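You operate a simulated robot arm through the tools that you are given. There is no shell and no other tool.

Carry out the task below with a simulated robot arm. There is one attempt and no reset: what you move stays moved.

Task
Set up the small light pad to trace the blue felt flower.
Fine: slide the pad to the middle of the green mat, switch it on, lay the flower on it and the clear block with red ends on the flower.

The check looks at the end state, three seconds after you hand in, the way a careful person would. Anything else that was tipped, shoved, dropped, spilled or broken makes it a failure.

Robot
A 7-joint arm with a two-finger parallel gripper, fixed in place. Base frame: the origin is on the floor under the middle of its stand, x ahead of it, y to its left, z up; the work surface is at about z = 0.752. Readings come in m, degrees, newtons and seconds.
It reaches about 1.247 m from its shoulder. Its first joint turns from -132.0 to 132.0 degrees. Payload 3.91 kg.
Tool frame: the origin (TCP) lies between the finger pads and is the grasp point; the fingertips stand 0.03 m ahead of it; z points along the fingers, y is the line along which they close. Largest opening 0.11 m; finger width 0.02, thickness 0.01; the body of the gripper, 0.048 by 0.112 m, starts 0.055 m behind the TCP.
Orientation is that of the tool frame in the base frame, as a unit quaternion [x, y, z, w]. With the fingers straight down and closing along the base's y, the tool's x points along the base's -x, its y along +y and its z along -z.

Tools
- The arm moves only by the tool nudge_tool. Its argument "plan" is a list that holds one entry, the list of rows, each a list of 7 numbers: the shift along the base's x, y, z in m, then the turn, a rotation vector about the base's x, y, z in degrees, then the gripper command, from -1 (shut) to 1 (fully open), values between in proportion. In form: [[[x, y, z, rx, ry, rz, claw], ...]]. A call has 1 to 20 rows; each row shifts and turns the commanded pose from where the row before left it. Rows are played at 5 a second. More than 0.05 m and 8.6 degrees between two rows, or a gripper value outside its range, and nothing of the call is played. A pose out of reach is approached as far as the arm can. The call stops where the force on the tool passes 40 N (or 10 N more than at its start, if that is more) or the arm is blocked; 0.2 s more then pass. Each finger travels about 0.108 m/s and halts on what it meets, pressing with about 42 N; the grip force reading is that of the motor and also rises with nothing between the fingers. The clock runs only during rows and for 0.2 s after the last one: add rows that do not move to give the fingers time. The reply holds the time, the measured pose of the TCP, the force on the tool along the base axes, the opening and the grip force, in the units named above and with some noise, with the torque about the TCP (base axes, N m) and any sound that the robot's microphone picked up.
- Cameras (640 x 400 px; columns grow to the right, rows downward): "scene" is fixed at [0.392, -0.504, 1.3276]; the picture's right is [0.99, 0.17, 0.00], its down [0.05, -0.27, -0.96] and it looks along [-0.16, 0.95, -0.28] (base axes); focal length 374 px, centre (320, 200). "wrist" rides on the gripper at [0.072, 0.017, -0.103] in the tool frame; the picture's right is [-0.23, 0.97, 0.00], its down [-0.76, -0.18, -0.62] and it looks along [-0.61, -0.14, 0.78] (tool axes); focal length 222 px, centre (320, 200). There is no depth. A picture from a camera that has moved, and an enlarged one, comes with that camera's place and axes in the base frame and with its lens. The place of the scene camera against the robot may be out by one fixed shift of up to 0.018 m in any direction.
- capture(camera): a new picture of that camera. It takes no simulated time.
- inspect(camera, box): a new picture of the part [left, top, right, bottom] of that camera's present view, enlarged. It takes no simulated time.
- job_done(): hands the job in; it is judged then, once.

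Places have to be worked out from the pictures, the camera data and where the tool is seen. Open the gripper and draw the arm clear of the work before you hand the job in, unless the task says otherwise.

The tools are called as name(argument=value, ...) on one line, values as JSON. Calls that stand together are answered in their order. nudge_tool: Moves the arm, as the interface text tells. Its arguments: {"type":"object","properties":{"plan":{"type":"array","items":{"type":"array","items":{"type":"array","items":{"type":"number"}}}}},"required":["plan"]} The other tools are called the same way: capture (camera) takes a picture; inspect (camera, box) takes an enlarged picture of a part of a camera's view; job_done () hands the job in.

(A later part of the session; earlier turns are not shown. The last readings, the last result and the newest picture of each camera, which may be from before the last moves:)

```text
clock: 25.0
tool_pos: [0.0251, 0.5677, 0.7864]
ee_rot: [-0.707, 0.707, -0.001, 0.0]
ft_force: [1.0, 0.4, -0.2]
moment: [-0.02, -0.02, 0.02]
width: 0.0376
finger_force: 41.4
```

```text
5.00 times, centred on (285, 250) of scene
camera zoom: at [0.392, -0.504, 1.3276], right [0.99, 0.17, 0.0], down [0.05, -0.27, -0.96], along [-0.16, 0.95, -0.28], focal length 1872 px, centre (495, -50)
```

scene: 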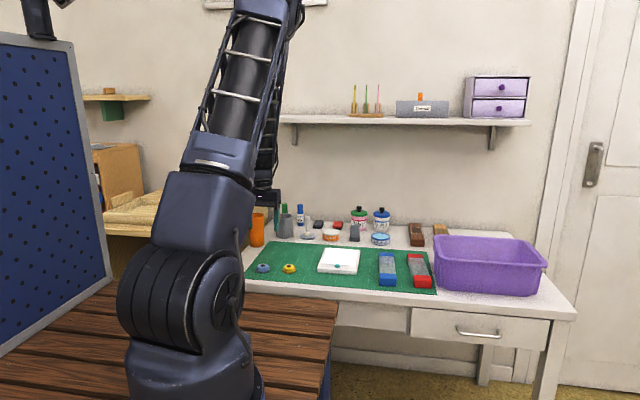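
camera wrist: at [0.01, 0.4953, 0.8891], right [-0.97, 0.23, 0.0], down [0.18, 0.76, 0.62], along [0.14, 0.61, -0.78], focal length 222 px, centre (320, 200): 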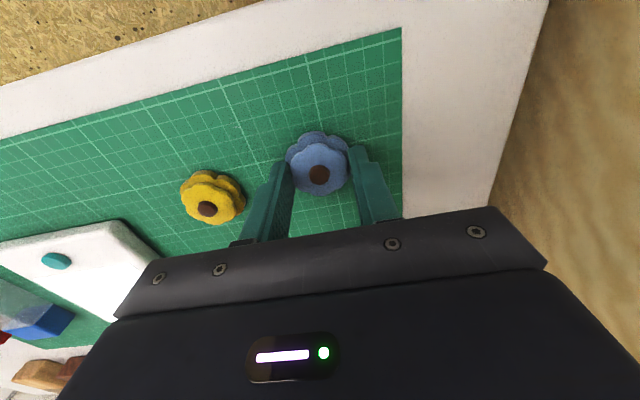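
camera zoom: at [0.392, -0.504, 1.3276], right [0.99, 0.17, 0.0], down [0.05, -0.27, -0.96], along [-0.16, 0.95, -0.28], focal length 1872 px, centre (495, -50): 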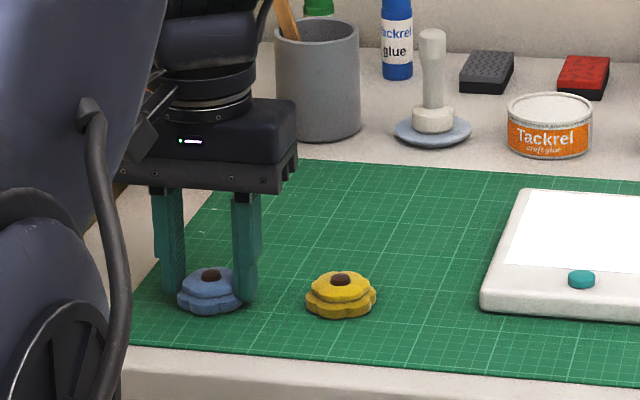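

The flower is gripped (opening 0.0376, force 41 N). I lift it and check that it hangs level.

nudge_tool(plan=[[[0, 0, 0, 0, 0, 0, -0.6], [0, 0, 0.01, 0, 0, 0, -0.6], [0, 0, 0.025, 0, 0, 0, -0.6], [0, 0, 0.04, 0, 0, 0, -0.6], [0, 0, 0.03, 0, 0, 0, -0.6], [0, 0, 0, 0, 0, 0, -0.6]]])

inspect(camera="wrist", box=[200, 80, 440, 240])

inspect(camera="scene", box=[235, 190, 335, 290])

```text
clock: 26.4
tool_pos: [0.0249, 0.5655, 0.8928]
ee_rot: [-0.706, 0.708, -0.001, 0.001]
ft_force: [0.0, 0.0, -0.4]
moment: [-0.01, -0.01, -0.02]
width: 0.0378
finger_force: 42.1
```

```text
2.50 times, centred on (320, 160) of wrist
camera zoom: at [0.0086, 0.4943, 0.9958], right [-0.97, 0.23, 0.0], down [0.18, 0.76, 0.62], along [0.14, 0.61, -0.78], focal length 555 px, centre (320, 300)
```

zoom: 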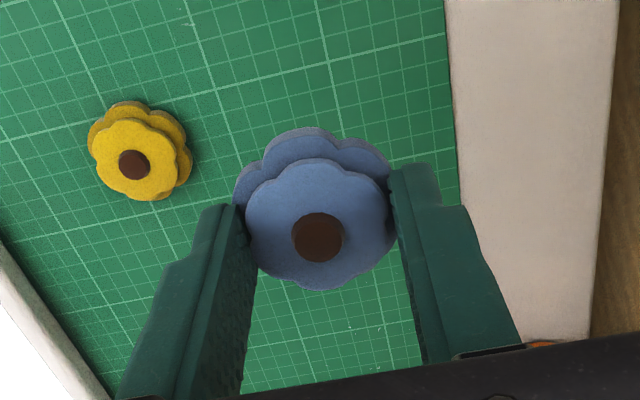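

```text
4.00 times, centred on (285, 240) of scene
camera zoom: at [0.392, -0.504, 1.3276], right [0.99, 0.17, 0.0], down [0.05, -0.27, -0.96], along [-0.16, 0.95, -0.28], focal length 1497 px, centre (460, 40)
```

zoom: 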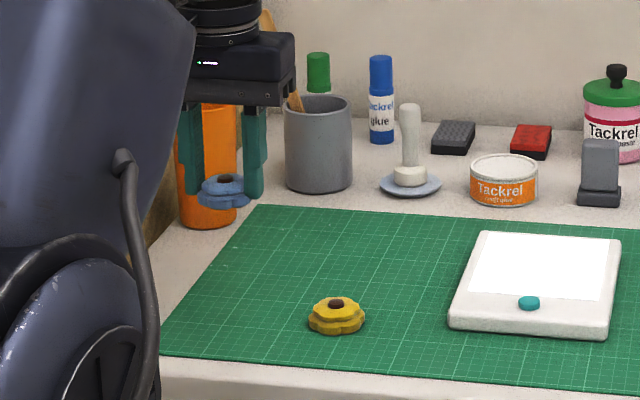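

The flower is held centred (bead ≈ TCP). I carry it over to above the lit area, about (0.269, 0.683), staying at z≈0.89.

nudge_tool(plan=[[[0.03, 0.014, 0, 0, 0, 0, -0.6], [0.036, 0.017, 0, 0, 0, 0, -0.6], [0.036, 0.017, 0, 0, 0, 0, -0.6], [0.036, 0.017, 0, 0, 0, 0, -0.6], [0.036, 0.017, 0, 0, 0, 0, -0.6], [0.036, 0.017, 0, 0, 0, 0, -0.6], [0.0332, 0.0178, 0, 0, 0, 0, -0.6], [0, 0, 0, 0, 0, 0, -0.6], [0, 0, 0, 0, 0, 0, -0.6]]])

capture(camera="wrist")

inspect(camera="scene", box=[280, 190, 400, 280])

```text
clock: 28.4
tool_pos: [0.2674, 0.6813, 0.8926]
ee_rot: [-0.707, 0.707, 0.0, 0.0]
ft_force: [-0.6, -0.3, -1.1]
moment: [0.0, 0.01, 0.02]
width: 0.0375
finger_force: 41.9
```

```text
taken
camera wrist: at [0.2518, 0.61, 0.9953], right [-0.97, 0.23, 0.0], down [0.18, 0.76, 0.62], along [0.14, 0.61, -0.78], focal length 222 px, centre (320, 200)
```

wrist: 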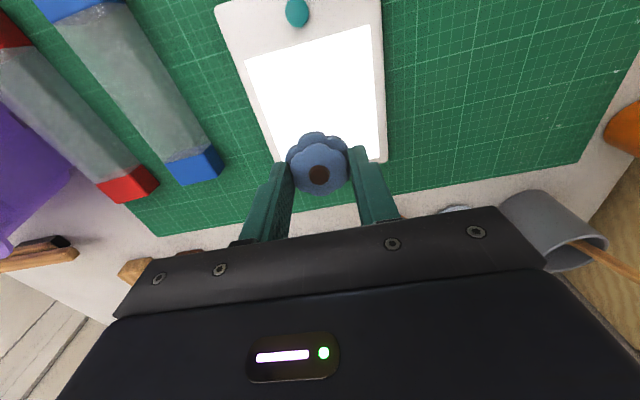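

```text
4.44 times, centred on (340, 235) of scene
camera zoom: at [0.392, -0.504, 1.3276], right [0.99, 0.17, 0.0], down [0.05, -0.27, -0.96], along [-0.16, 0.95, -0.28], focal length 1664 px, centre (231, 44)
```

zoom: 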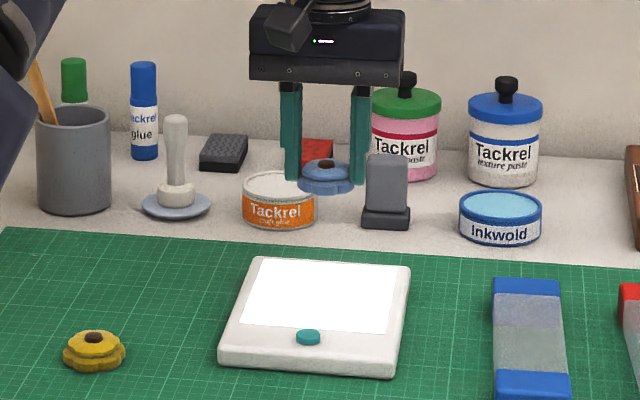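

Lit-area centre computed at (0.268, 0.683), right under the flower. I descend to TCP z≈0.806 and then check clearance.

nudge_tool(plan=[[[-0.001, 0, -0.03, 0, 0, 0, -0.6], [0, 0, -0.03, 0, 0, 0, -0.6], [0, 0, -0.02, 0, 0, 0, -0.6], [0, 0, -0.007, 0, 0, 0, -0.6], [0, 0, 0, 0, 0, 0, -0.6], [0, 0, 0, 0, 0, 0, -0.6]]])

inspect(camera="scene", box=[300, 220, 380, 280])

inspect(camera="wrist", box=[200, 80, 440, 240])

```text
clock: 29.8
tool_pos: [0.269, 0.6832, 0.8066]
ee_rot: [-0.707, 0.708, 0.0, 0.0]
ft_force: [-0.6, 0.9, -0.4]
moment: [0.02, 0.0, 0.01]
width: 0.0358
finger_force: 41.4
```

```text
6.67 times, centred on (340, 250) of scene
camera zoom: at [0.392, -0.504, 1.3276], right [0.99, 0.17, 0.0], down [0.05, -0.27, -0.96], along [-0.16, 0.95, -0.28], focal length 2496 px, centre (187, -133)
```

zoom: 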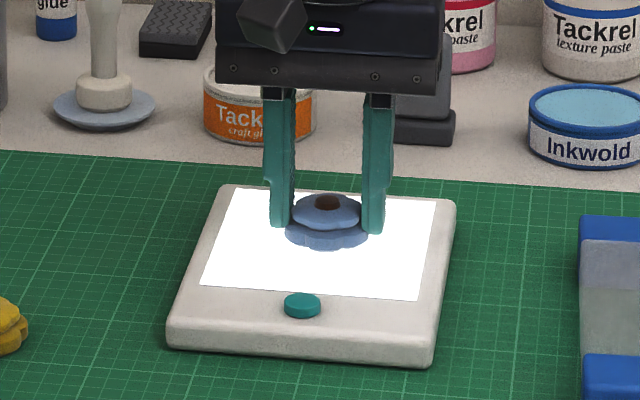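

```text
2.50 times, centred on (320, 160) of wrist
camera zoom: at [0.2526, 0.6117, 0.9088], right [-0.97, 0.23, 0.0], down [0.18, 0.76, 0.62], along [0.14, 0.61, -0.78], focal length 555 px, centre (320, 300)
```

zoom: 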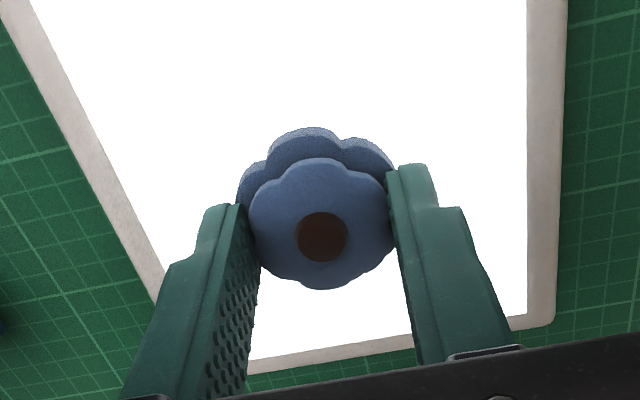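

The flower hangs just above the lit surface with no contact force yet. I lower in 1.5 mm steps to feel the contact.

nudge_tool(plan=[[[0, 0, -0.0015, 0, 0, 0, -0.6], [0, 0, -0.0015, 0, 0, 0, -0.6], [0, 0, 0, 0, 0, 0, -0.6]]])

inspect(camera="scene", box=[300, 220, 380, 280])

```text
clock: 30.6
tool_pos: [0.2679, 0.6828, 0.8039]
ee_rot: [-0.707, 0.708, 0.001, 0.0]
ft_force: [0.1, -0.1, 15.5]
moment: [0.01, 0.13, -0.01]
width: 0.0362
finger_force: 41.7
```

```text
6.67 times, centred on (340, 250) of scene
camera zoom: at [0.392, -0.504, 1.3276], right [0.99, 0.17, 0.0], down [0.05, -0.27, -0.96], along [-0.16, 0.95, -0.28], focal length 2496 px, centre (187, -133)
```

zoom: 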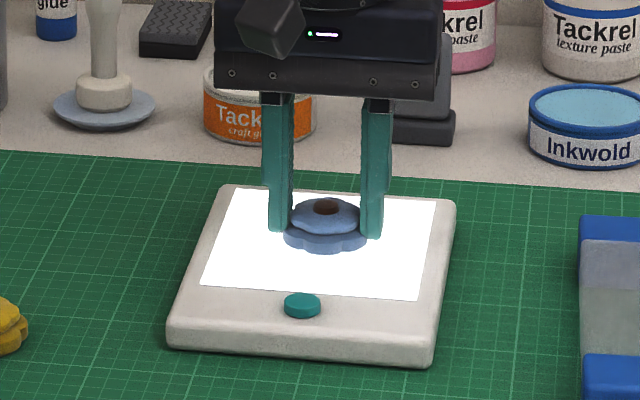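

Contact felt (15 N). I raise a hair to unload, open the fingers symmetrically and lift straight up.

nudge_tool(plan=[[[0, 0, 0.0015, 0, 0, 0, -0.6], [0, 0, 0, 0, 0, 0, -0.3], [0, 0, 0, 0, 0, 0, -0.2], [0, 0, 0, 0, 0, 0, -0.1], [0, 0, 0, 0, 0, 0, 0.1], [0, 0, 0, 0, 0, 0, 0.25], [0, 0, 0, 0, 0, 0, 0.25], [0, 0, 0.01, 0, 0, 0, 0.25], [0, 0, 0.03, 0, 0, 0, 0.25], [0, 0, 0.045, 0, 0, 0, 0.25], [0, 0, 0.045, 0, 0, 0, 0.25], [0, 0, 0, 0, 0, 0, 0.25]]])

inspect(camera="scene", box=[300, 220, 380, 280])

capture(camera="wrist")

inspect(camera="wrist", box=[220, 30, 420, 180])

```text
clock: 33.2
tool_pos: [0.2686, 0.68, 0.9335]
ee_rot: [-0.706, 0.708, 0.0, 0.0]
ft_force: [-0.2, -0.3, -0.8]
moment: [-0.01, -0.01, -0.01]
width: 0.0687
finger_force: 0.0
```

```text
6.67 times, centred on (340, 250) of scene
camera zoom: at [0.392, -0.504, 1.3276], right [0.99, 0.17, 0.0], down [0.05, -0.27, -0.96], along [-0.16, 0.95, -0.28], focal length 2496 px, centre (187, -133)
```

zoom: 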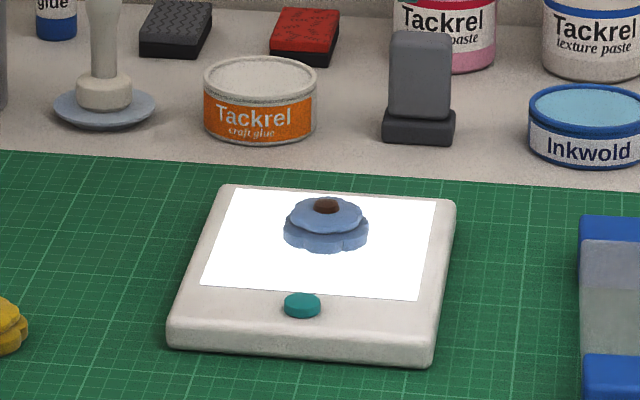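

```text
taken
camera wrist: at [0.2516, 0.6082, 1.0372], right [-0.97, 0.23, 0.0], down [0.18, 0.76, 0.62], along [0.14, 0.61, -0.78], focal length 222 px, centre (320, 200)
```

wrist: 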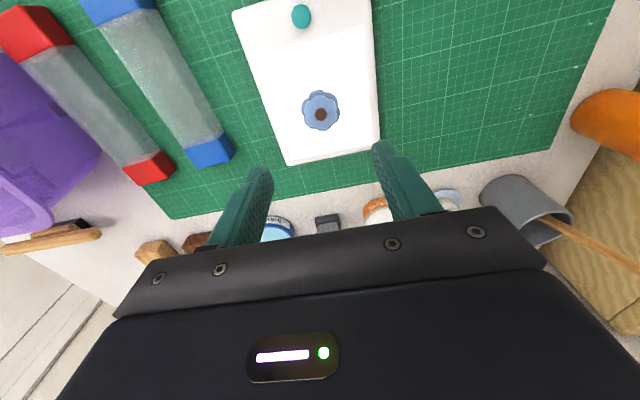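

```text
2.67 times, centred on (320, 105) of wrist
camera zoom: at [0.2516, 0.6082, 1.0372], right [-0.97, 0.23, 0.0], down [0.18, 0.76, 0.62], along [0.14, 0.61, -0.78], focal length 592 px, centre (320, 453)
```

zoom: 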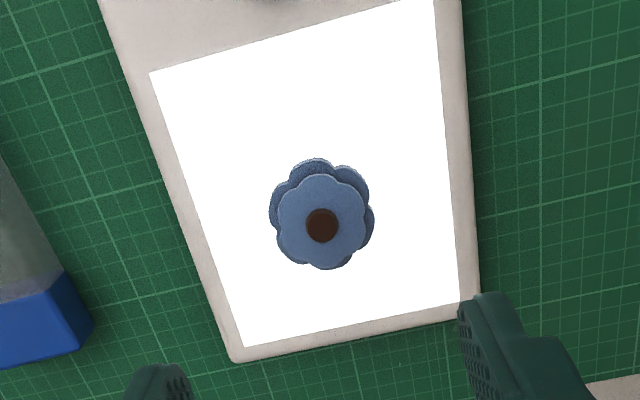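

The flower lies in the lit area at ≈(0.269, 0.685). I look closely at its bead and at the red block with the neighbouring tray.

inspect(camera="scene", box=[328, 240, 352, 256])

inspect(camera="scene", box=[370, 225, 470, 300])

inspect(camera="wrist", box=[0, 0, 240, 220])

```text
16.00 times, centred on (340, 248) of scene
camera zoom: at [0.392, -0.504, 1.3276], right [0.99, 0.17, 0.0], down [0.05, -0.27, -0.96], along [-0.16, 0.95, -0.28], focal length 5989 px, centre (0, -568)
```

zoom: 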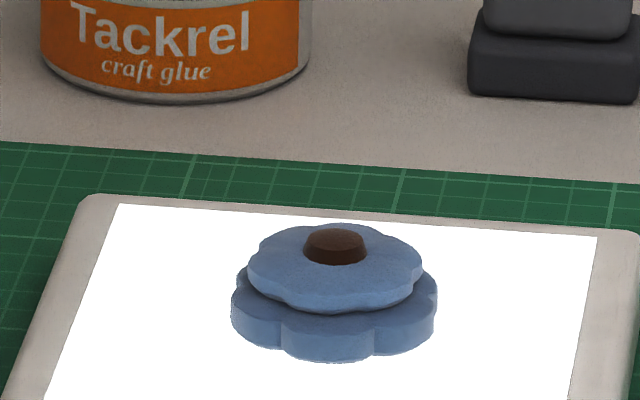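

```text
5.33 times, centred on (420, 262) of scene
camera zoom: at [0.392, -0.504, 1.3276], right [0.99, 0.17, 0.0], down [0.05, -0.27, -0.96], along [-0.16, 0.95, -0.28], focal length 1996 px, centre (-213, -133)
```

zoom: 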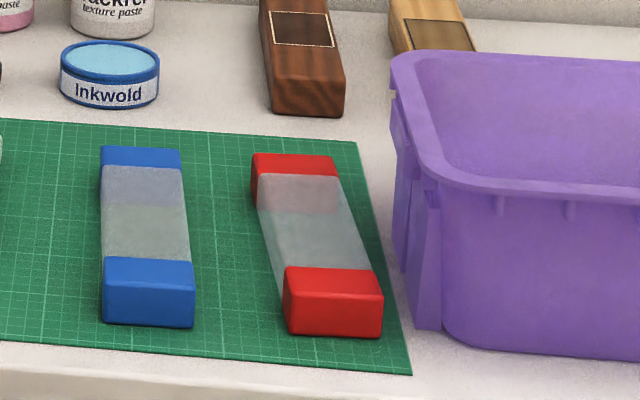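

```text
1.82 times, centred on (120, 110) of wrist
camera zoom: at [0.2516, 0.6082, 1.0372], right [-0.97, 0.23, 0.0], down [0.18, 0.76, 0.62], along [0.14, 0.61, -0.78], focal length 404 px, centre (684, 364)
```

zoom: 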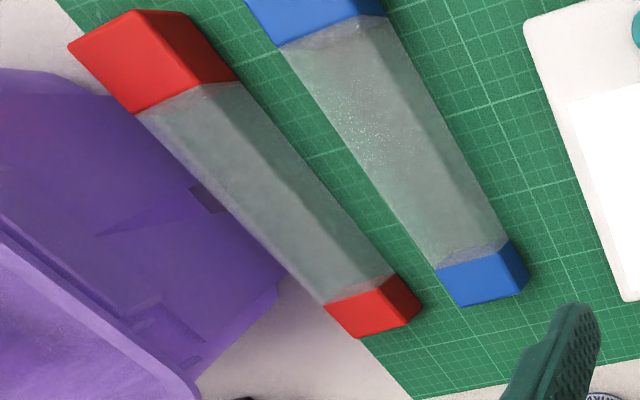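

I enlarge further on the red block in the wrist view to find its edges and the tray clearance.

inspect(camera="wrist", box=[0, 0, 180, 110])

inspect(camera="wrist", box=[60, 90, 240, 220])

```text
3.56 times, centred on (90, 55) of wrist
camera zoom: at [0.2516, 0.6082, 1.0372], right [-0.97, 0.23, 0.0], down [0.18, 0.76, 0.62], along [0.14, 0.61, -0.78], focal length 790 px, centre (1138, 716)
```

zoom: 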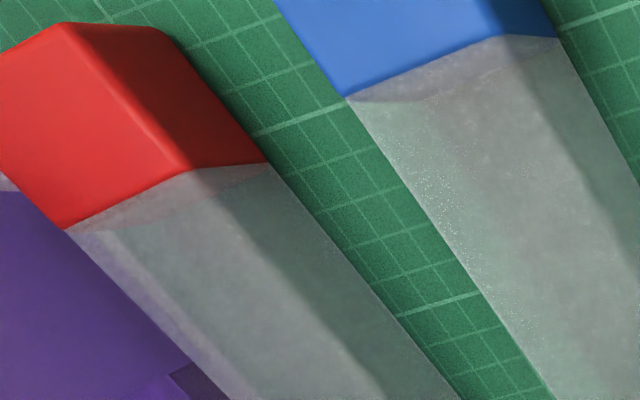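

```text
3.08 times, centred on (150, 155) of wrist
camera zoom: at [0.2516, 0.6082, 1.0372], right [-0.97, 0.23, 0.0], down [0.18, 0.76, 0.62], along [0.14, 0.61, -0.78], focal length 684 px, centre (843, 338)
```

zoom: 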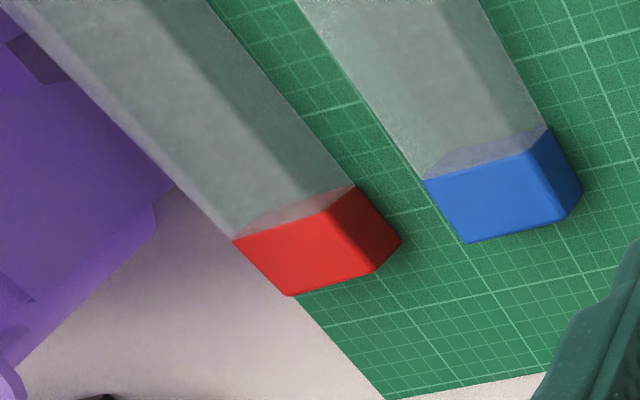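

Red block: length ≈0.189, width ≈0.047, centre ≈ (0.5225, 0.631), turned ≈ +3° about z; tray rim lies around x≈0.578. I move above it at z≈0.96 with the fingers at 0.06 m and turn 3° to align.

nudge_tool(plan=[[[0.03, -0.008, 0.01, 0, 0, 0, 0.1], [0.042, -0.009, 0.015, 0, 0, 0, 0.1], [0.045, -0.009, 0, 0, 0, 0, 0.1], [0.045, -0.009, 0, 0, 0, 0, 0.1], [0.045, -0.009, 0, 0, 0, 0, 0.1], [0.045, -0.008, 0, 0, 0, 3, 0.1], [0, 0, 0, 0, 0, 0, 0.1], [0, 0, 0, 0, 0, 0, 0.1]]])

capture(camera="wrist")

inspect(camera="wrist", box=[180, 20, 420, 210])

inspect(camera="scene", box=[340, 150, 480, 300])

```text
clock: 35.0
tool_pos: [0.5203, 0.6268, 0.9617]
ee_rot: [0.726, -0.688, 0.001, 0.0]
ft_force: [0.7, 0.5, 0.4]
moment: [0.0, 0.0, 0.0]
width: 0.0605
finger_force: 0.0
```

```text
taken
camera wrist: at [0.5076, 0.5555, 1.0646], right [-0.98, 0.18, 0.0], down [0.14, 0.77, 0.62], along [0.11, 0.61, -0.78], focal length 222 px, centre (320, 200)
```

wrist: 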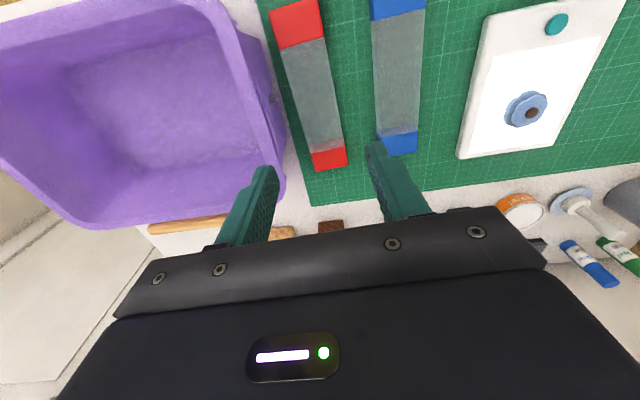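

```text
2.11 times, centred on (300, 115) of wrist
camera zoom: at [0.5076, 0.5555, 1.0646], right [-0.98, 0.18, 0.0], down [0.14, 0.77, 0.62], along [0.11, 0.61, -0.78], focal length 468 px, centre (362, 379)
```

zoom: 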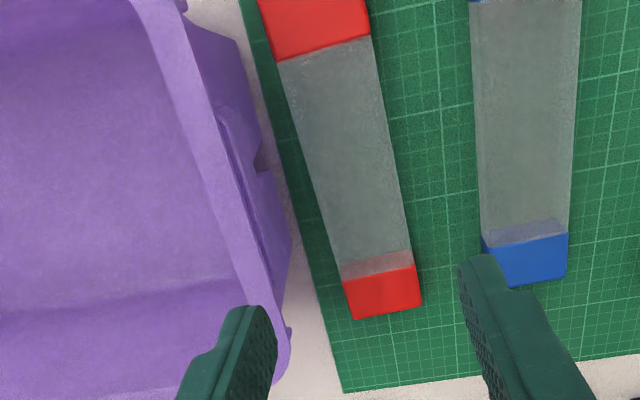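

```text
2.67 times, centred on (410, 225) of scene
camera zoom: at [0.392, -0.504, 1.3276], right [0.99, 0.17, 0.0], down [0.05, -0.27, -0.96], along [-0.16, 0.95, -0.28], focal length 998 px, centre (80, 133)
```

zoom: 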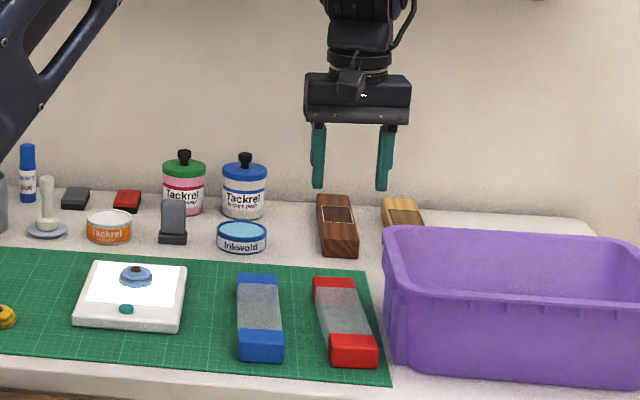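

The gap between block and tray is about 2.6–3 cm, enough for one finger. I keep the tool slightly biased to −x (x≈0.519), open to 0.068 m and descend to z≈0.86 to check clearances.

nudge_tool(plan=[[[-0.001, 0, -0.03, 0, 0, 0, 0.236], [0, 0, -0.04, 0, 0, 0, 0.236], [0, 0, -0.03, 0, 0, 0, 0.236], [0, 0, 0, 0, 0, 0, 0.236], [0, 0, 0, 0, 0, 0, 0.236]]])

capture(camera="wrist")

inspect(camera="wrist", box=[180, 60, 440, 220])

inspect(camera="scene", box=[370, 190, 470, 300])

```text
clock: 36.2
tool_pos: [0.5163, 0.6326, 0.8586]
ee_rot: [0.724, -0.689, -0.001, 0.0]
ft_force: [0.1, 0.2, -0.6]
moment: [0.01, 0.02, 0.02]
width: 0.068
finger_force: 0.1
```

```text
taken
camera wrist: at [0.5039, 0.5597, 0.9621], right [-0.98, 0.18, 0.0], down [0.14, 0.77, 0.62], along [0.11, 0.61, -0.78], focal length 222 px, centre (320, 200)
```

wrist: 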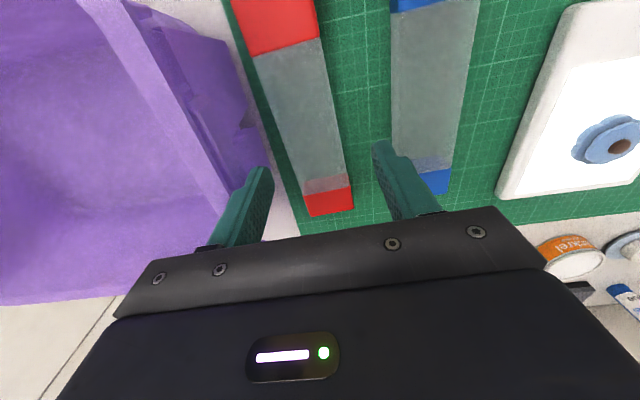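

```text
2.46 times, centred on (310, 140) of wrist
camera zoom: at [0.5039, 0.5597, 0.9621], right [-0.98, 0.18, 0.0], down [0.14, 0.77, 0.62], along [0.11, 0.61, -0.78], focal length 547 px, centre (345, 348)
```

zoom: 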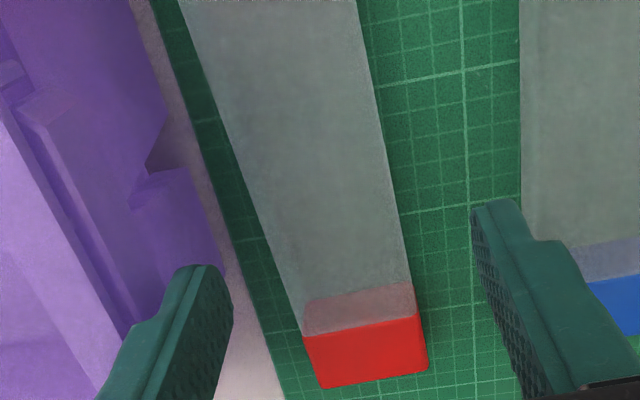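

```text
3.64 times, centred on (420, 245) of scene
camera zoom: at [0.392, -0.504, 1.3276], right [0.99, 0.17, 0.0], down [0.05, -0.27, -0.96], along [-0.16, 0.95, -0.28], focal length 1361 px, centre (-44, 36)
```

zoom: 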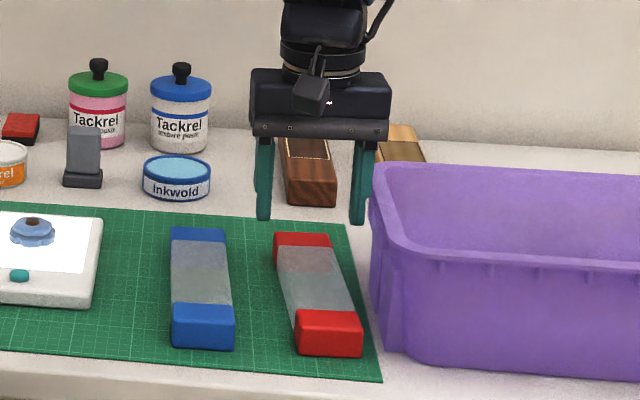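

Block edges at y≈0.63 are x≈0.5014 and 0.5501; the right finger needs a bit more room from the block. I widen to 0.074 m, bias the tool 1 mm to −x, and descend to tip z≈0.788 (just above the block) for a last check.

nudge_tool(plan=[[[-0.001, -0.001, 0, 0, 0, 0, 0.345], [0, 0, -0.022, 0, 0, 0, 0.345], [0, 0, -0.02, 0, 0, 0, 0.345], [0, 0, 0, 0, 0, 0, 0.345], [0, 0, 0, 0, 0, 0, 0.345]]])

inspect(camera="wrist", box=[180, 60, 440, 220])

inspect(camera="scene", box=[380, 210, 460, 290])

```text
clock: 37.4
tool_pos: [0.5158, 0.6309, 0.8164]
ee_rot: [0.725, -0.689, 0.0, -0.001]
ft_force: [-0.2, -0.4, 0.8]
moment: [-0.04, 0.02, -0.01]
width: 0.0737
finger_force: 0.0
```

```text
2.46 times, centred on (310, 140) of wrist
camera zoom: at [0.5041, 0.5587, 0.9189], right [-0.98, 0.18, 0.0], down [0.14, 0.77, 0.62], along [0.11, 0.61, -0.78], focal length 547 px, centre (345, 348)
```

zoom: 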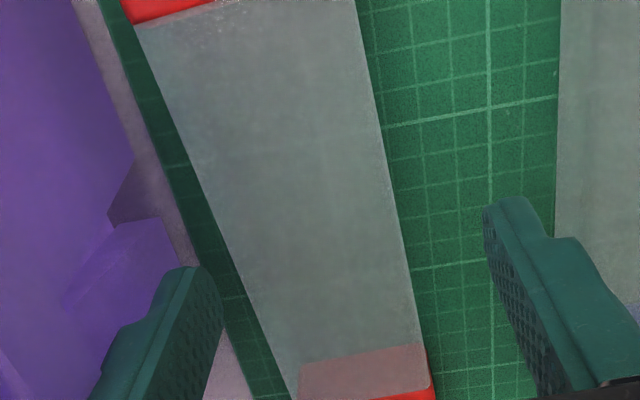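

```text
5.00 times, centred on (420, 250) of scene
camera zoom: at [0.392, -0.504, 1.3276], right [0.99, 0.17, 0.0], down [0.05, -0.27, -0.96], along [-0.16, 0.95, -0.28], focal length 1872 px, centre (-180, -50)
```

zoom: 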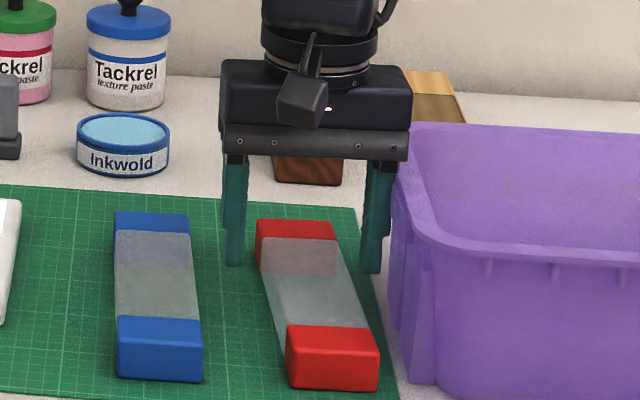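

Clearances look good: about 5 mm between right finger and block, about 8 mm to the tray rim. I lower to TCP z≈0.793.

nudge_tool(plan=[[[-0.0005, 0, -0.008, 0, 0, 0, 0.345], [0, 0, -0.008, 0, 0, 0, 0.345], [0, 0, -0.006, 0, 0, 0, 0.345], [0, 0, -0.003, 0, 0, 0, 0.345], [0, 0, 0, 0, 0, 0, 0.345]]])

inspect(camera="wrist", box=[180, 60, 440, 220])

inspect(camera="scene", box=[380, 210, 460, 290])

```text
clock: 38.6
tool_pos: [0.518, 0.6311, 0.7922]
ee_rot: [0.725, -0.688, 0.0, 0.0]
ft_force: [-0.5, -1.1, 0.0]
moment: [0.03, -0.03, -0.01]
width: 0.074
finger_force: 0.2
```

```text
2.46 times, centred on (310, 140) of wrist
camera zoom: at [0.5054, 0.5593, 0.8948], right [-0.98, 0.18, 0.0], down [0.14, 0.77, 0.62], along [0.11, 0.61, -0.78], focal length 547 px, centre (345, 348)
```

zoom: 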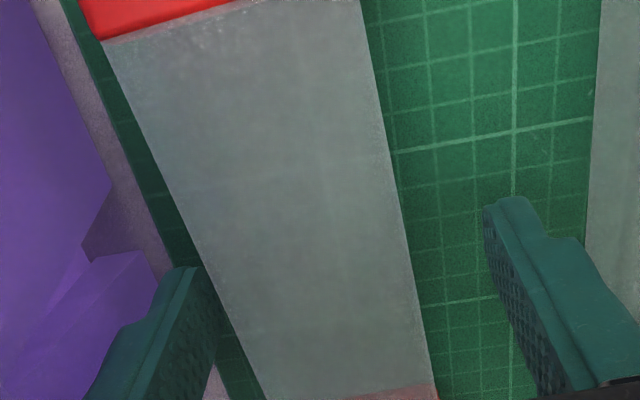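

```text
5.00 times, centred on (420, 250) of scene
camera zoom: at [0.392, -0.504, 1.3276], right [0.99, 0.17, 0.0], down [0.05, -0.27, -0.96], along [-0.16, 0.95, -0.28], focal length 1872 px, centre (-180, -50)
```

zoom: 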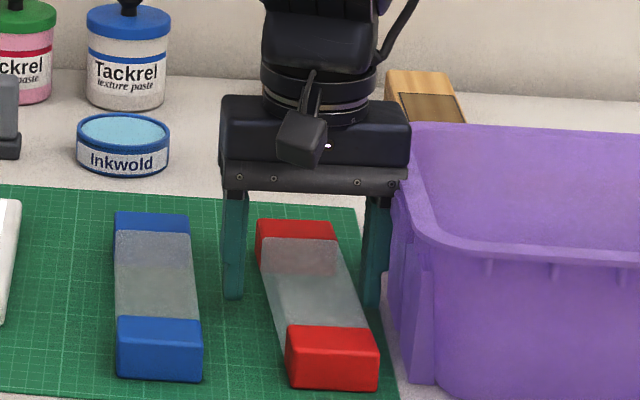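

Fingers straddle the block with no contact. I close gradually; the block will be drawn a few mm away from the tray.

nudge_tool(plan=[[[0, 0, 0, 0, 0, 0, 0.2], [0, 0, 0, 0, 0, 0, 0.08], [0, 0, 0, 0, 0, 0, -0.02], [0, 0, 0, 0, 0, 0, -0.1], [0, 0, 0, 0, 0, 0, -0.25], [0, 0, 0, 0, 0, 0, -0.35], [0, 0, 0, 0, 0, 0, -0.35]]])

inspect(camera="wrist", box=[180, 60, 440, 220])

inspect(camera="scene", box=[380, 210, 460, 290])

```text
clock: 40.2
tool_pos: [0.5176, 0.6312, 0.7923]
ee_rot: [0.724, -0.69, 0.0, 0.001]
ft_force: [0.6, 0.6, 0.0]
moment: [0.01, -0.04, 0.04]
width: 0.0496
finger_force: 41.9
```

```text
2.46 times, centred on (310, 140) of wrist
camera zoom: at [0.5054, 0.5592, 0.8948], right [-0.98, 0.18, 0.0], down [0.14, 0.77, 0.62], along [0.11, 0.61, -0.78], focal length 547 px, centre (345, 348)
```

zoom: 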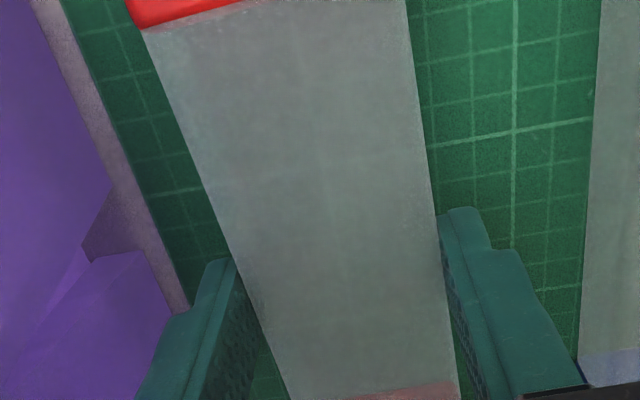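

```text
5.00 times, centred on (420, 250) of scene
camera zoom: at [0.392, -0.504, 1.3276], right [0.99, 0.17, 0.0], down [0.05, -0.27, -0.96], along [-0.16, 0.95, -0.28], focal length 1872 px, centre (-180, -50)
```

zoom: 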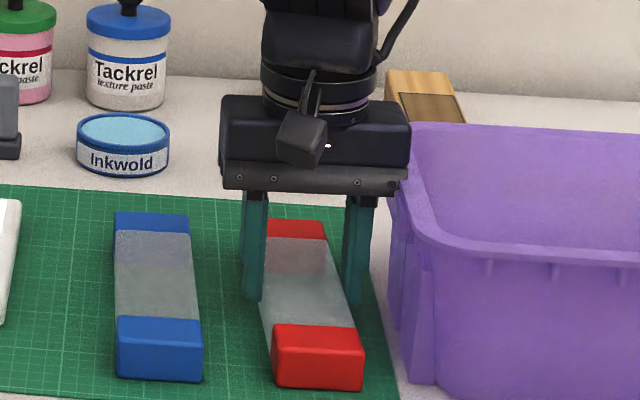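

Gripped (opening 0.0496, 42 N). I lift straight up slowly and check that the block stays level.

nudge_tool(plan=[[[0, 0, 0.004, 0, 0, 0, -0.5], [0, 0, 0.008, 0, 0, 0, -0.5], [0, 0, 0.02, 0, 0, 0, -0.5], [-0.002, 0, 0.035, 0, 0, 0, -0.5], [-0.005, 0, 0.04, 0, 0, 0, -0.5], [-0.005, 0, 0.035, 0, 0, 0, -0.5], [0, 0, 0, 0, 0, 0, -0.5], [0, 0, 0, 0, 0, 0, -0.5]]])

capture(camera="wrist")

inspect(camera="scene", box=[350, 170, 490, 300])

```text
clock: 42.0
tool_pos: [0.5056, 0.6273, 0.9338]
ee_rot: [0.725, -0.688, 0.0, 0.0]
ft_force: [-0.2, 0.6, -2.4]
moment: [-0.02, -0.02, -0.01]
width: 0.0497
finger_force: 42.2
```

```text
taken
camera wrist: at [0.493, 0.5548, 1.0346], right [-0.98, 0.18, 0.0], down [0.14, 0.77, 0.62], along [0.11, 0.61, -0.78], focal length 222 px, centre (320, 200)
```

wrist: 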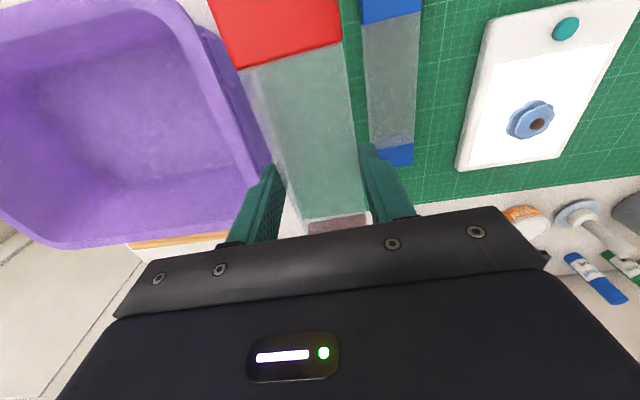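

```text
3.08 times, centred on (420, 235) of scene
camera zoom: at [0.392, -0.504, 1.3276], right [0.99, 0.17, 0.0], down [0.05, -0.27, -0.96], along [-0.16, 0.95, -0.28], focal length 1152 px, centre (12, 92)
```

zoom: 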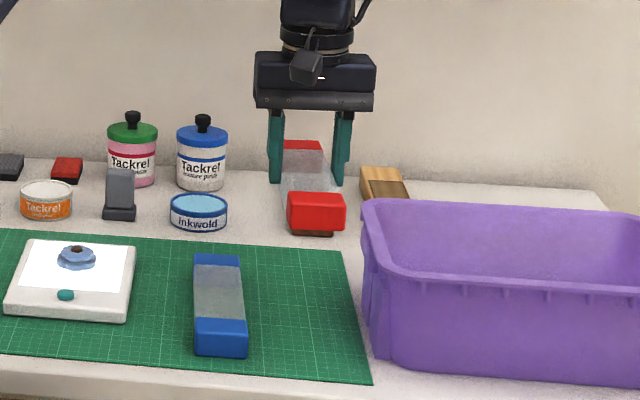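

The block is held level. I now carry it toward the pad while turning −93° so it will lie along x (keeping it clear of the button), staying around z≈0.96.

nudge_tool(plan=[[[-0.02136, 0.00491, 0.005, 0, 0, -8.4545, -0.5], [-0.02136, 0.00491, 0.005, 0, 0, -8.4545, -0.5], [-0.02136, 0.00491, 0.005, 0, 0, -8.4545, -0.5], [-0.02136, 0.00491, 0.005, 0, 0, -8.4545, -0.5], [-0.02136, 0.00491, 0.005, 0, 0, -8.4545, -0.5], [-0.02136, 0.00491, 0, 0, 0, -8.4545, -0.5], [-0.02136, 0.00491, 0, 0, 0, -8.4545, -0.5], [-0.02136, 0.00491, 0, 0, 0, -8.4545, -0.5], [-0.02136, 0.00491, 0, 0, 0, -8.4545, -0.5], [-0.02136, 0.00491, 0, 0, 0, -8.4545, -0.5], [-0.0214, 0.0049, 0, 0, 0, -8.455, -0.5], [0, 0, 0, 0, 0, 0, -0.5], [0, 0, 0, 0, 0, 0, -0.5], [0, 0, 0, 0, 0, 0, -0.5]]])

capture(camera="wrist")

inspect(camera="scene", box=[260, 150, 420, 290])

```text
clock: 45.0
tool_pos: [0.2708, 0.682, 0.9586]
ee_rot: [0.0, 1.0, 0.0, 0.0]
ft_force: [0.0, 0.5, -3.2]
moment: [0.01, -0.05, 0.0]
width: 0.0494
finger_force: 42.2
```

```text
taken
camera wrist: at [0.1989, 0.7002, 1.0613], right [0.23, 0.97, 0.0], down [0.76, -0.18, 0.62], along [0.61, -0.14, -0.78], focal length 222 px, centre (320, 200)
```

wrist: 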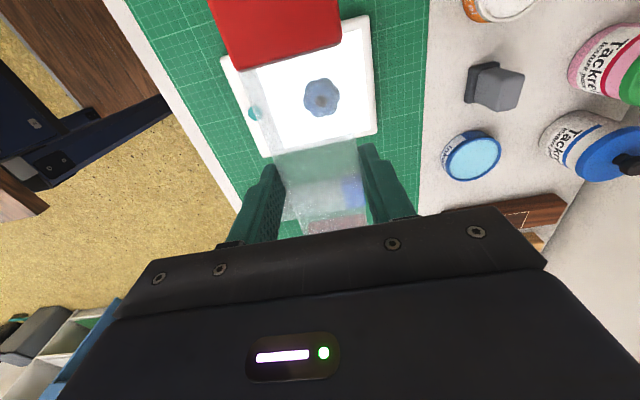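

```text
2.86 times, centred on (340, 220) of scene
camera zoom: at [0.392, -0.504, 1.3276], right [0.99, 0.17, 0.0], down [0.05, -0.27, -0.96], along [-0.16, 0.95, -0.28], focal length 1070 px, centre (263, 143)
```

zoom: 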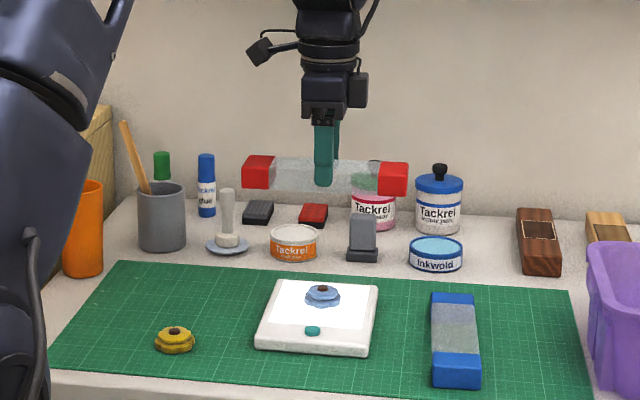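

The block is turned, and through its clear part I can see the flower on the lit pad. I enlarge to measure the bead and block ends relative to the tool.

inspect(camera="wrist", box=[200, 0, 440, 150])

inspect(camera="scene", box=[310, 190, 370, 230])

```text
2.67 times, centred on (320, 75) of wrist
camera zoom: at [0.1989, 0.7002, 1.0613], right [0.23, 0.97, 0.0], down [0.76, -0.18, 0.62], along [0.61, -0.14, -0.78], focal length 592 px, centre (320, 533)
```

zoom: 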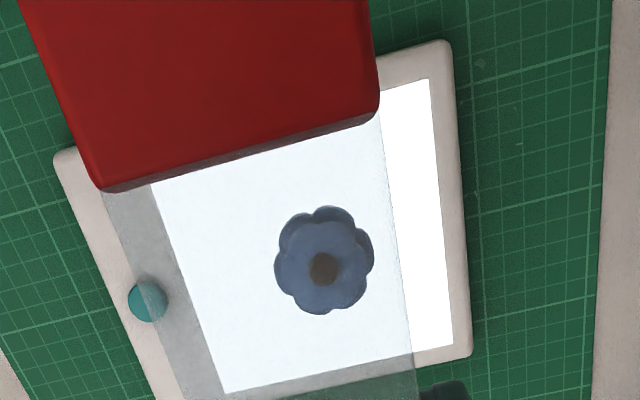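

```text
10.00 times, centred on (340, 210) of scene
camera zoom: at [0.392, -0.504, 1.3276], right [0.99, 0.17, 0.0], down [0.05, -0.27, -0.96], along [-0.16, 0.95, -0.28], focal length 3743 px, centre (120, 100)
```

zoom: 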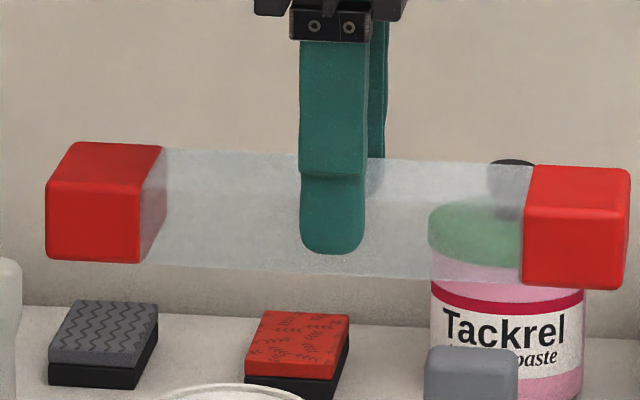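

Measured: bead ≈ (0.269, 0.6854); block centre ≈ TCP −1 mm in x. I correct by (−1 mm, +2.2 mm) and lower to TCP z≈0.842, still above expected contact (~0.829).

nudge_tool(plan=[[[-0.001, 0.0022, -0.02, 0, 0, 0, -0.5], [0, 0, -0.035, 0, 0, 0, -0.5], [0, 0, -0.035, 0, 0, 0, -0.5], [0, 0, -0.02, 0, 0, 0, -0.5], [0, 0, -0.008, 0, 0, 0, -0.5], [0, 0, 0, 0, 0, 0, -0.5], [0, 0, 0, 0, 0, 0, -0.5]]])

inspect(camera="wrist", box=[180, 0, 440, 180])

inspect(camera="scene", box=[305, 220, 375, 275])

```text
clock: 46.6
tool_pos: [0.2684, 0.6875, 0.8394]
ee_rot: [-0.001, 1.0, 0.0, -0.001]
ft_force: [0.0, 0.3, -2.5]
moment: [0.03, 0.0, 0.01]
width: 0.0494
finger_force: 41.7
```

```text
2.22 times, centred on (310, 90) of wrist
camera zoom: at [0.1967, 0.7051, 0.9418], right [0.23, 0.97, 0.0], down [0.76, -0.18, 0.62], along [0.61, -0.14, -0.78], focal length 494 px, centre (342, 444)
```

zoom: 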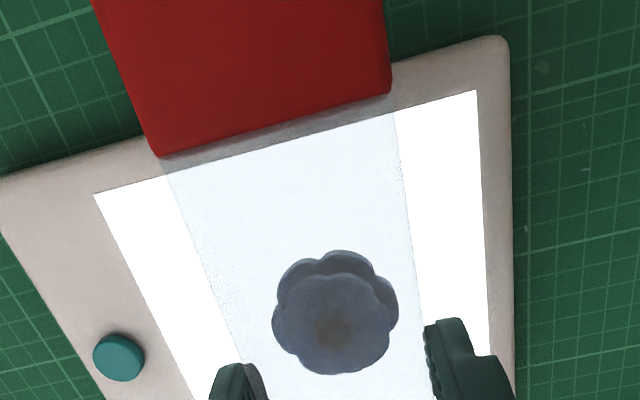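

```text
7.27 times, centred on (340, 248) of scene
camera zoom: at [0.392, -0.504, 1.3276], right [0.99, 0.17, 0.0], down [0.05, -0.27, -0.96], along [-0.16, 0.95, -0.28], focal length 2722 px, centre (174, -146)
```

zoom: 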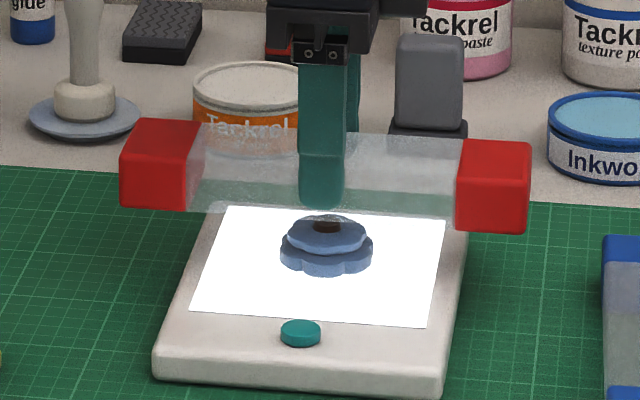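

The readout shows the tool ~3 mm too far in +y relative to the bead (relative image measurement), and ~1 mm short in x. I correct and lower 4 mm, then verify.

nudge_tool(plan=[[[0.001, -0.003, 0, 0, 0, 0, -0.5], [0, 0, -0.002, 0, 0, 0, -0.5], [0, 0, -0.002, 0, 0, 0, -0.5], [0, 0, 0, 0, 0, 0, -0.5], [0, 0, 0, 0, 0, 0, -0.5]]])

inspect(camera="wrist", box=[220, 80, 420, 200])

inspect(camera="scene", box=[310, 230, 370, 270])

```text
clock: 47.8
tool_pos: [0.2695, 0.685, 0.8365]
ee_rot: [0.0, 1.0, 0.0, -0.001]
ft_force: [-0.4, -0.1, -3.0]
moment: [-0.03, -0.01, 0.0]
width: 0.0496
finger_force: 41.9
```

```text
3.20 times, centred on (320, 140) of wrist
camera zoom: at [0.1986, 0.7016, 0.9392], right [0.23, 0.97, 0.0], down [0.76, -0.18, 0.62], along [0.61, -0.14, -0.78], focal length 711 px, centre (320, 392)
```

zoom: 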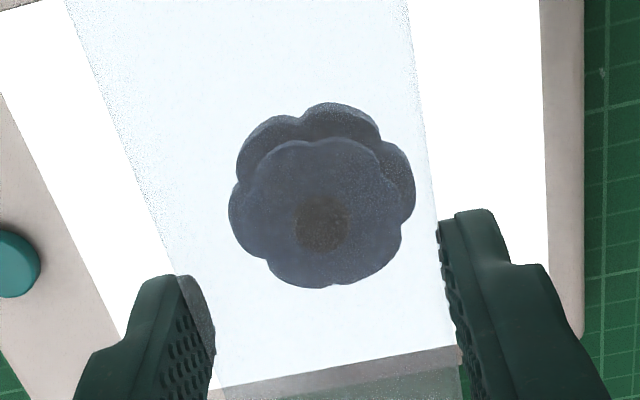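

```text
10.00 times, centred on (340, 250) of scene
camera zoom: at [0.392, -0.504, 1.3276], right [0.99, 0.17, 0.0], down [0.05, -0.27, -0.96], along [-0.16, 0.95, -0.28], focal length 3743 px, centre (120, -300)
```

zoom: 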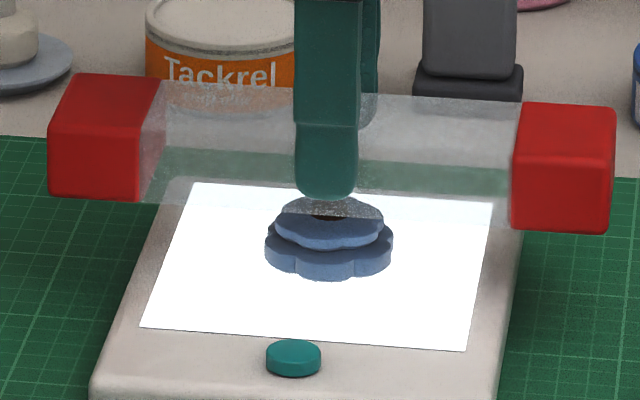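

Alignment is within about 1 mm. I apply a tiny correction and lower toward contact in 1 mm steps, watching the vertical force.

nudge_tool(plan=[[[-0.0005, 0.0007, -0.001, 0, 0, 0, -0.5], [0, 0, -0.001, 0, 0, 0, -0.5], [0, 0, -0.001, 0, 0, 0, -0.5], [0, 0, -0.001, 0, 0, 0, -0.5], [0, 0, -0.001, 0, 0, 0, -0.5], [0, 0, 0, 0, 0, 0, -0.5]]])

inspect(camera="scene", box=[310, 230, 370, 270])

```text
clock: 49.2
tool_pos: [0.2693, 0.6839, 0.8327]
ee_rot: [0.0, 1.0, 0.0, 0.0]
ft_force: [-0.4, -0.2, -3.7]
moment: [0.05, 0.0, 0.0]
width: 0.0497
finger_force: 42.6
```

```text
10.00 times, centred on (340, 250) of scene
camera zoom: at [0.392, -0.504, 1.3276], right [0.99, 0.17, 0.0], down [0.05, -0.27, -0.96], along [-0.16, 0.95, -0.28], focal length 3743 px, centre (120, -300)
```

zoom: 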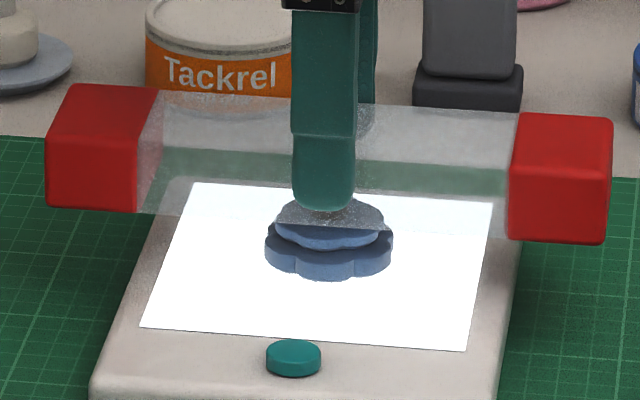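

No contact yet at z 0.8327. I continue lowering 4 mm in 1 mm steps.

nudge_tool(plan=[[[0, 0, -0.001, 0, 0, 0, -0.5], [0, 0, -0.001, 0, 0, 0, -0.5], [0, 0, -0.001, 0, 0, 0, -0.5], [0, 0, 0, 0, 0, 0, -0.5]]])

inspect(camera="scene", box=[310, 230, 370, 270])

```text
clock: 50.2
tool_pos: [0.2685, 0.6832, 0.829]
ee_rot: [0.001, 1.0, 0.0, 0.0]
ft_force: [-0.3, 0.1, -3.4]
moment: [0.02, -0.01, 0.0]
width: 0.0493
finger_force: 42.1
```

```text
10.00 times, centred on (340, 250) of scene
camera zoom: at [0.392, -0.504, 1.3276], right [0.99, 0.17, 0.0], down [0.05, -0.27, -0.96], along [-0.16, 0.95, -0.28], focal length 3743 px, centre (120, -300)
```

zoom: 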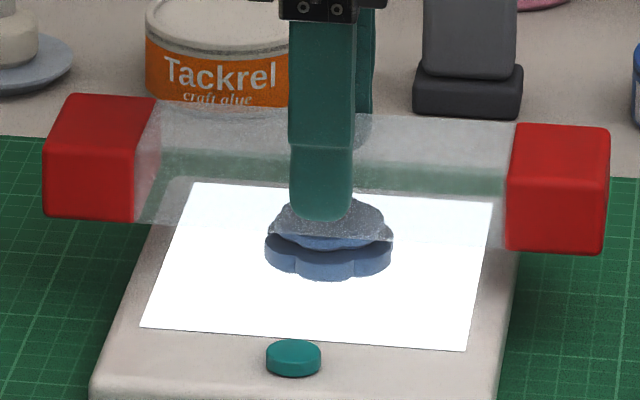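

Still free; readings suggest the tool drifted ~2 mm in −y. I check with the wrist camera.

inspect(camera="wrist", box=[220, 80, 420, 200])

```text
3.20 times, centred on (320, 140) of wrist
camera zoom: at [0.197, 0.7008, 0.9318], right [0.23, 0.97, 0.0], down [0.76, -0.18, 0.62], along [0.61, -0.14, -0.78], focal length 711 px, centre (320, 392)
```

zoom: 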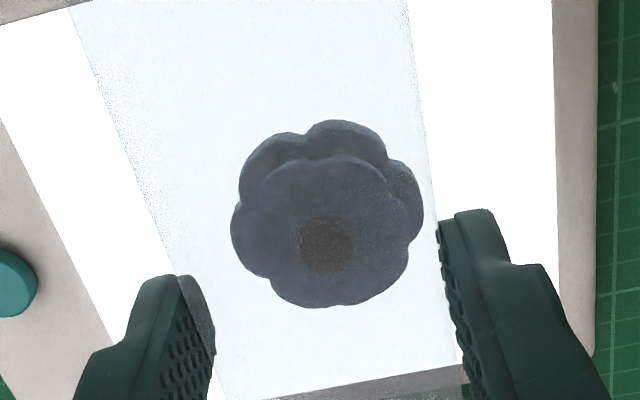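

The bead sits 1.6 mm to +y of the tool centre; I correct that (and +0.5 mm x) and lower 2 mm more.

nudge_tool(plan=[[[0.0005, 0.0016, 0, 0, 0, 0, -0.5], [0, 0, 0, 0, 0, 0, -0.5], [0, 0, -0.001, 0, 0, 0, -0.5], [0, 0, 0, 0, 0, 0, -0.5]]])

inspect(camera="wrist", box=[220, 80, 420, 200])

```text
clock: 51.2
tool_pos: [0.2686, 0.6845, 0.8288]
ee_rot: [0.001, 1.0, 0.0, -0.001]
ft_force: [0.1, -0.3, -2.2]
moment: [-0.01, -0.01, 0.0]
width: 0.0492
finger_force: 42.7
```

```text
3.20 times, centred on (320, 140) of wrist
camera zoom: at [0.1979, 0.7026, 0.9314], right [0.23, 0.97, 0.0], down [0.76, -0.18, 0.62], along [0.61, -0.14, -0.78], focal length 711 px, centre (320, 392)
```

zoom: 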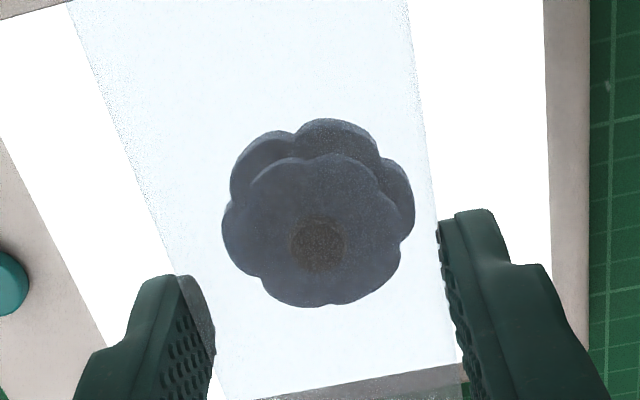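

Now aligned to well under 1 mm. I lower further in 1 mm steps to contact.

nudge_tool(plan=[[[0, 0, -0.001, 0, 0, 0, -0.5], [0, 0, -0.001, 0, 0, 0, -0.5], [0, 0, 0, 0, 0, 0, -0.5]]])

inspect(camera="scene", box=[310, 230, 370, 270])

```text
clock: 52.0
tool_pos: [0.2691, 0.6854, 0.8266]
ee_rot: [0.0, 1.0, 0.001, 0.0]
ft_force: [-0.1, -1.2, 7.9]
moment: [-0.05, 0.05, -0.04]
width: 0.0493
finger_force: 42.0
```

```text
10.00 times, centred on (340, 250) of scene
camera zoom: at [0.392, -0.504, 1.3276], right [0.99, 0.17, 0.0], down [0.05, -0.27, -0.96], along [-0.16, 0.95, -0.28], focal length 3743 px, centre (120, -300)
```

zoom: 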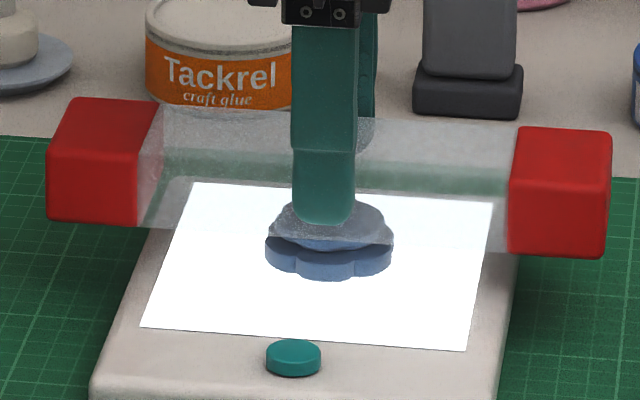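

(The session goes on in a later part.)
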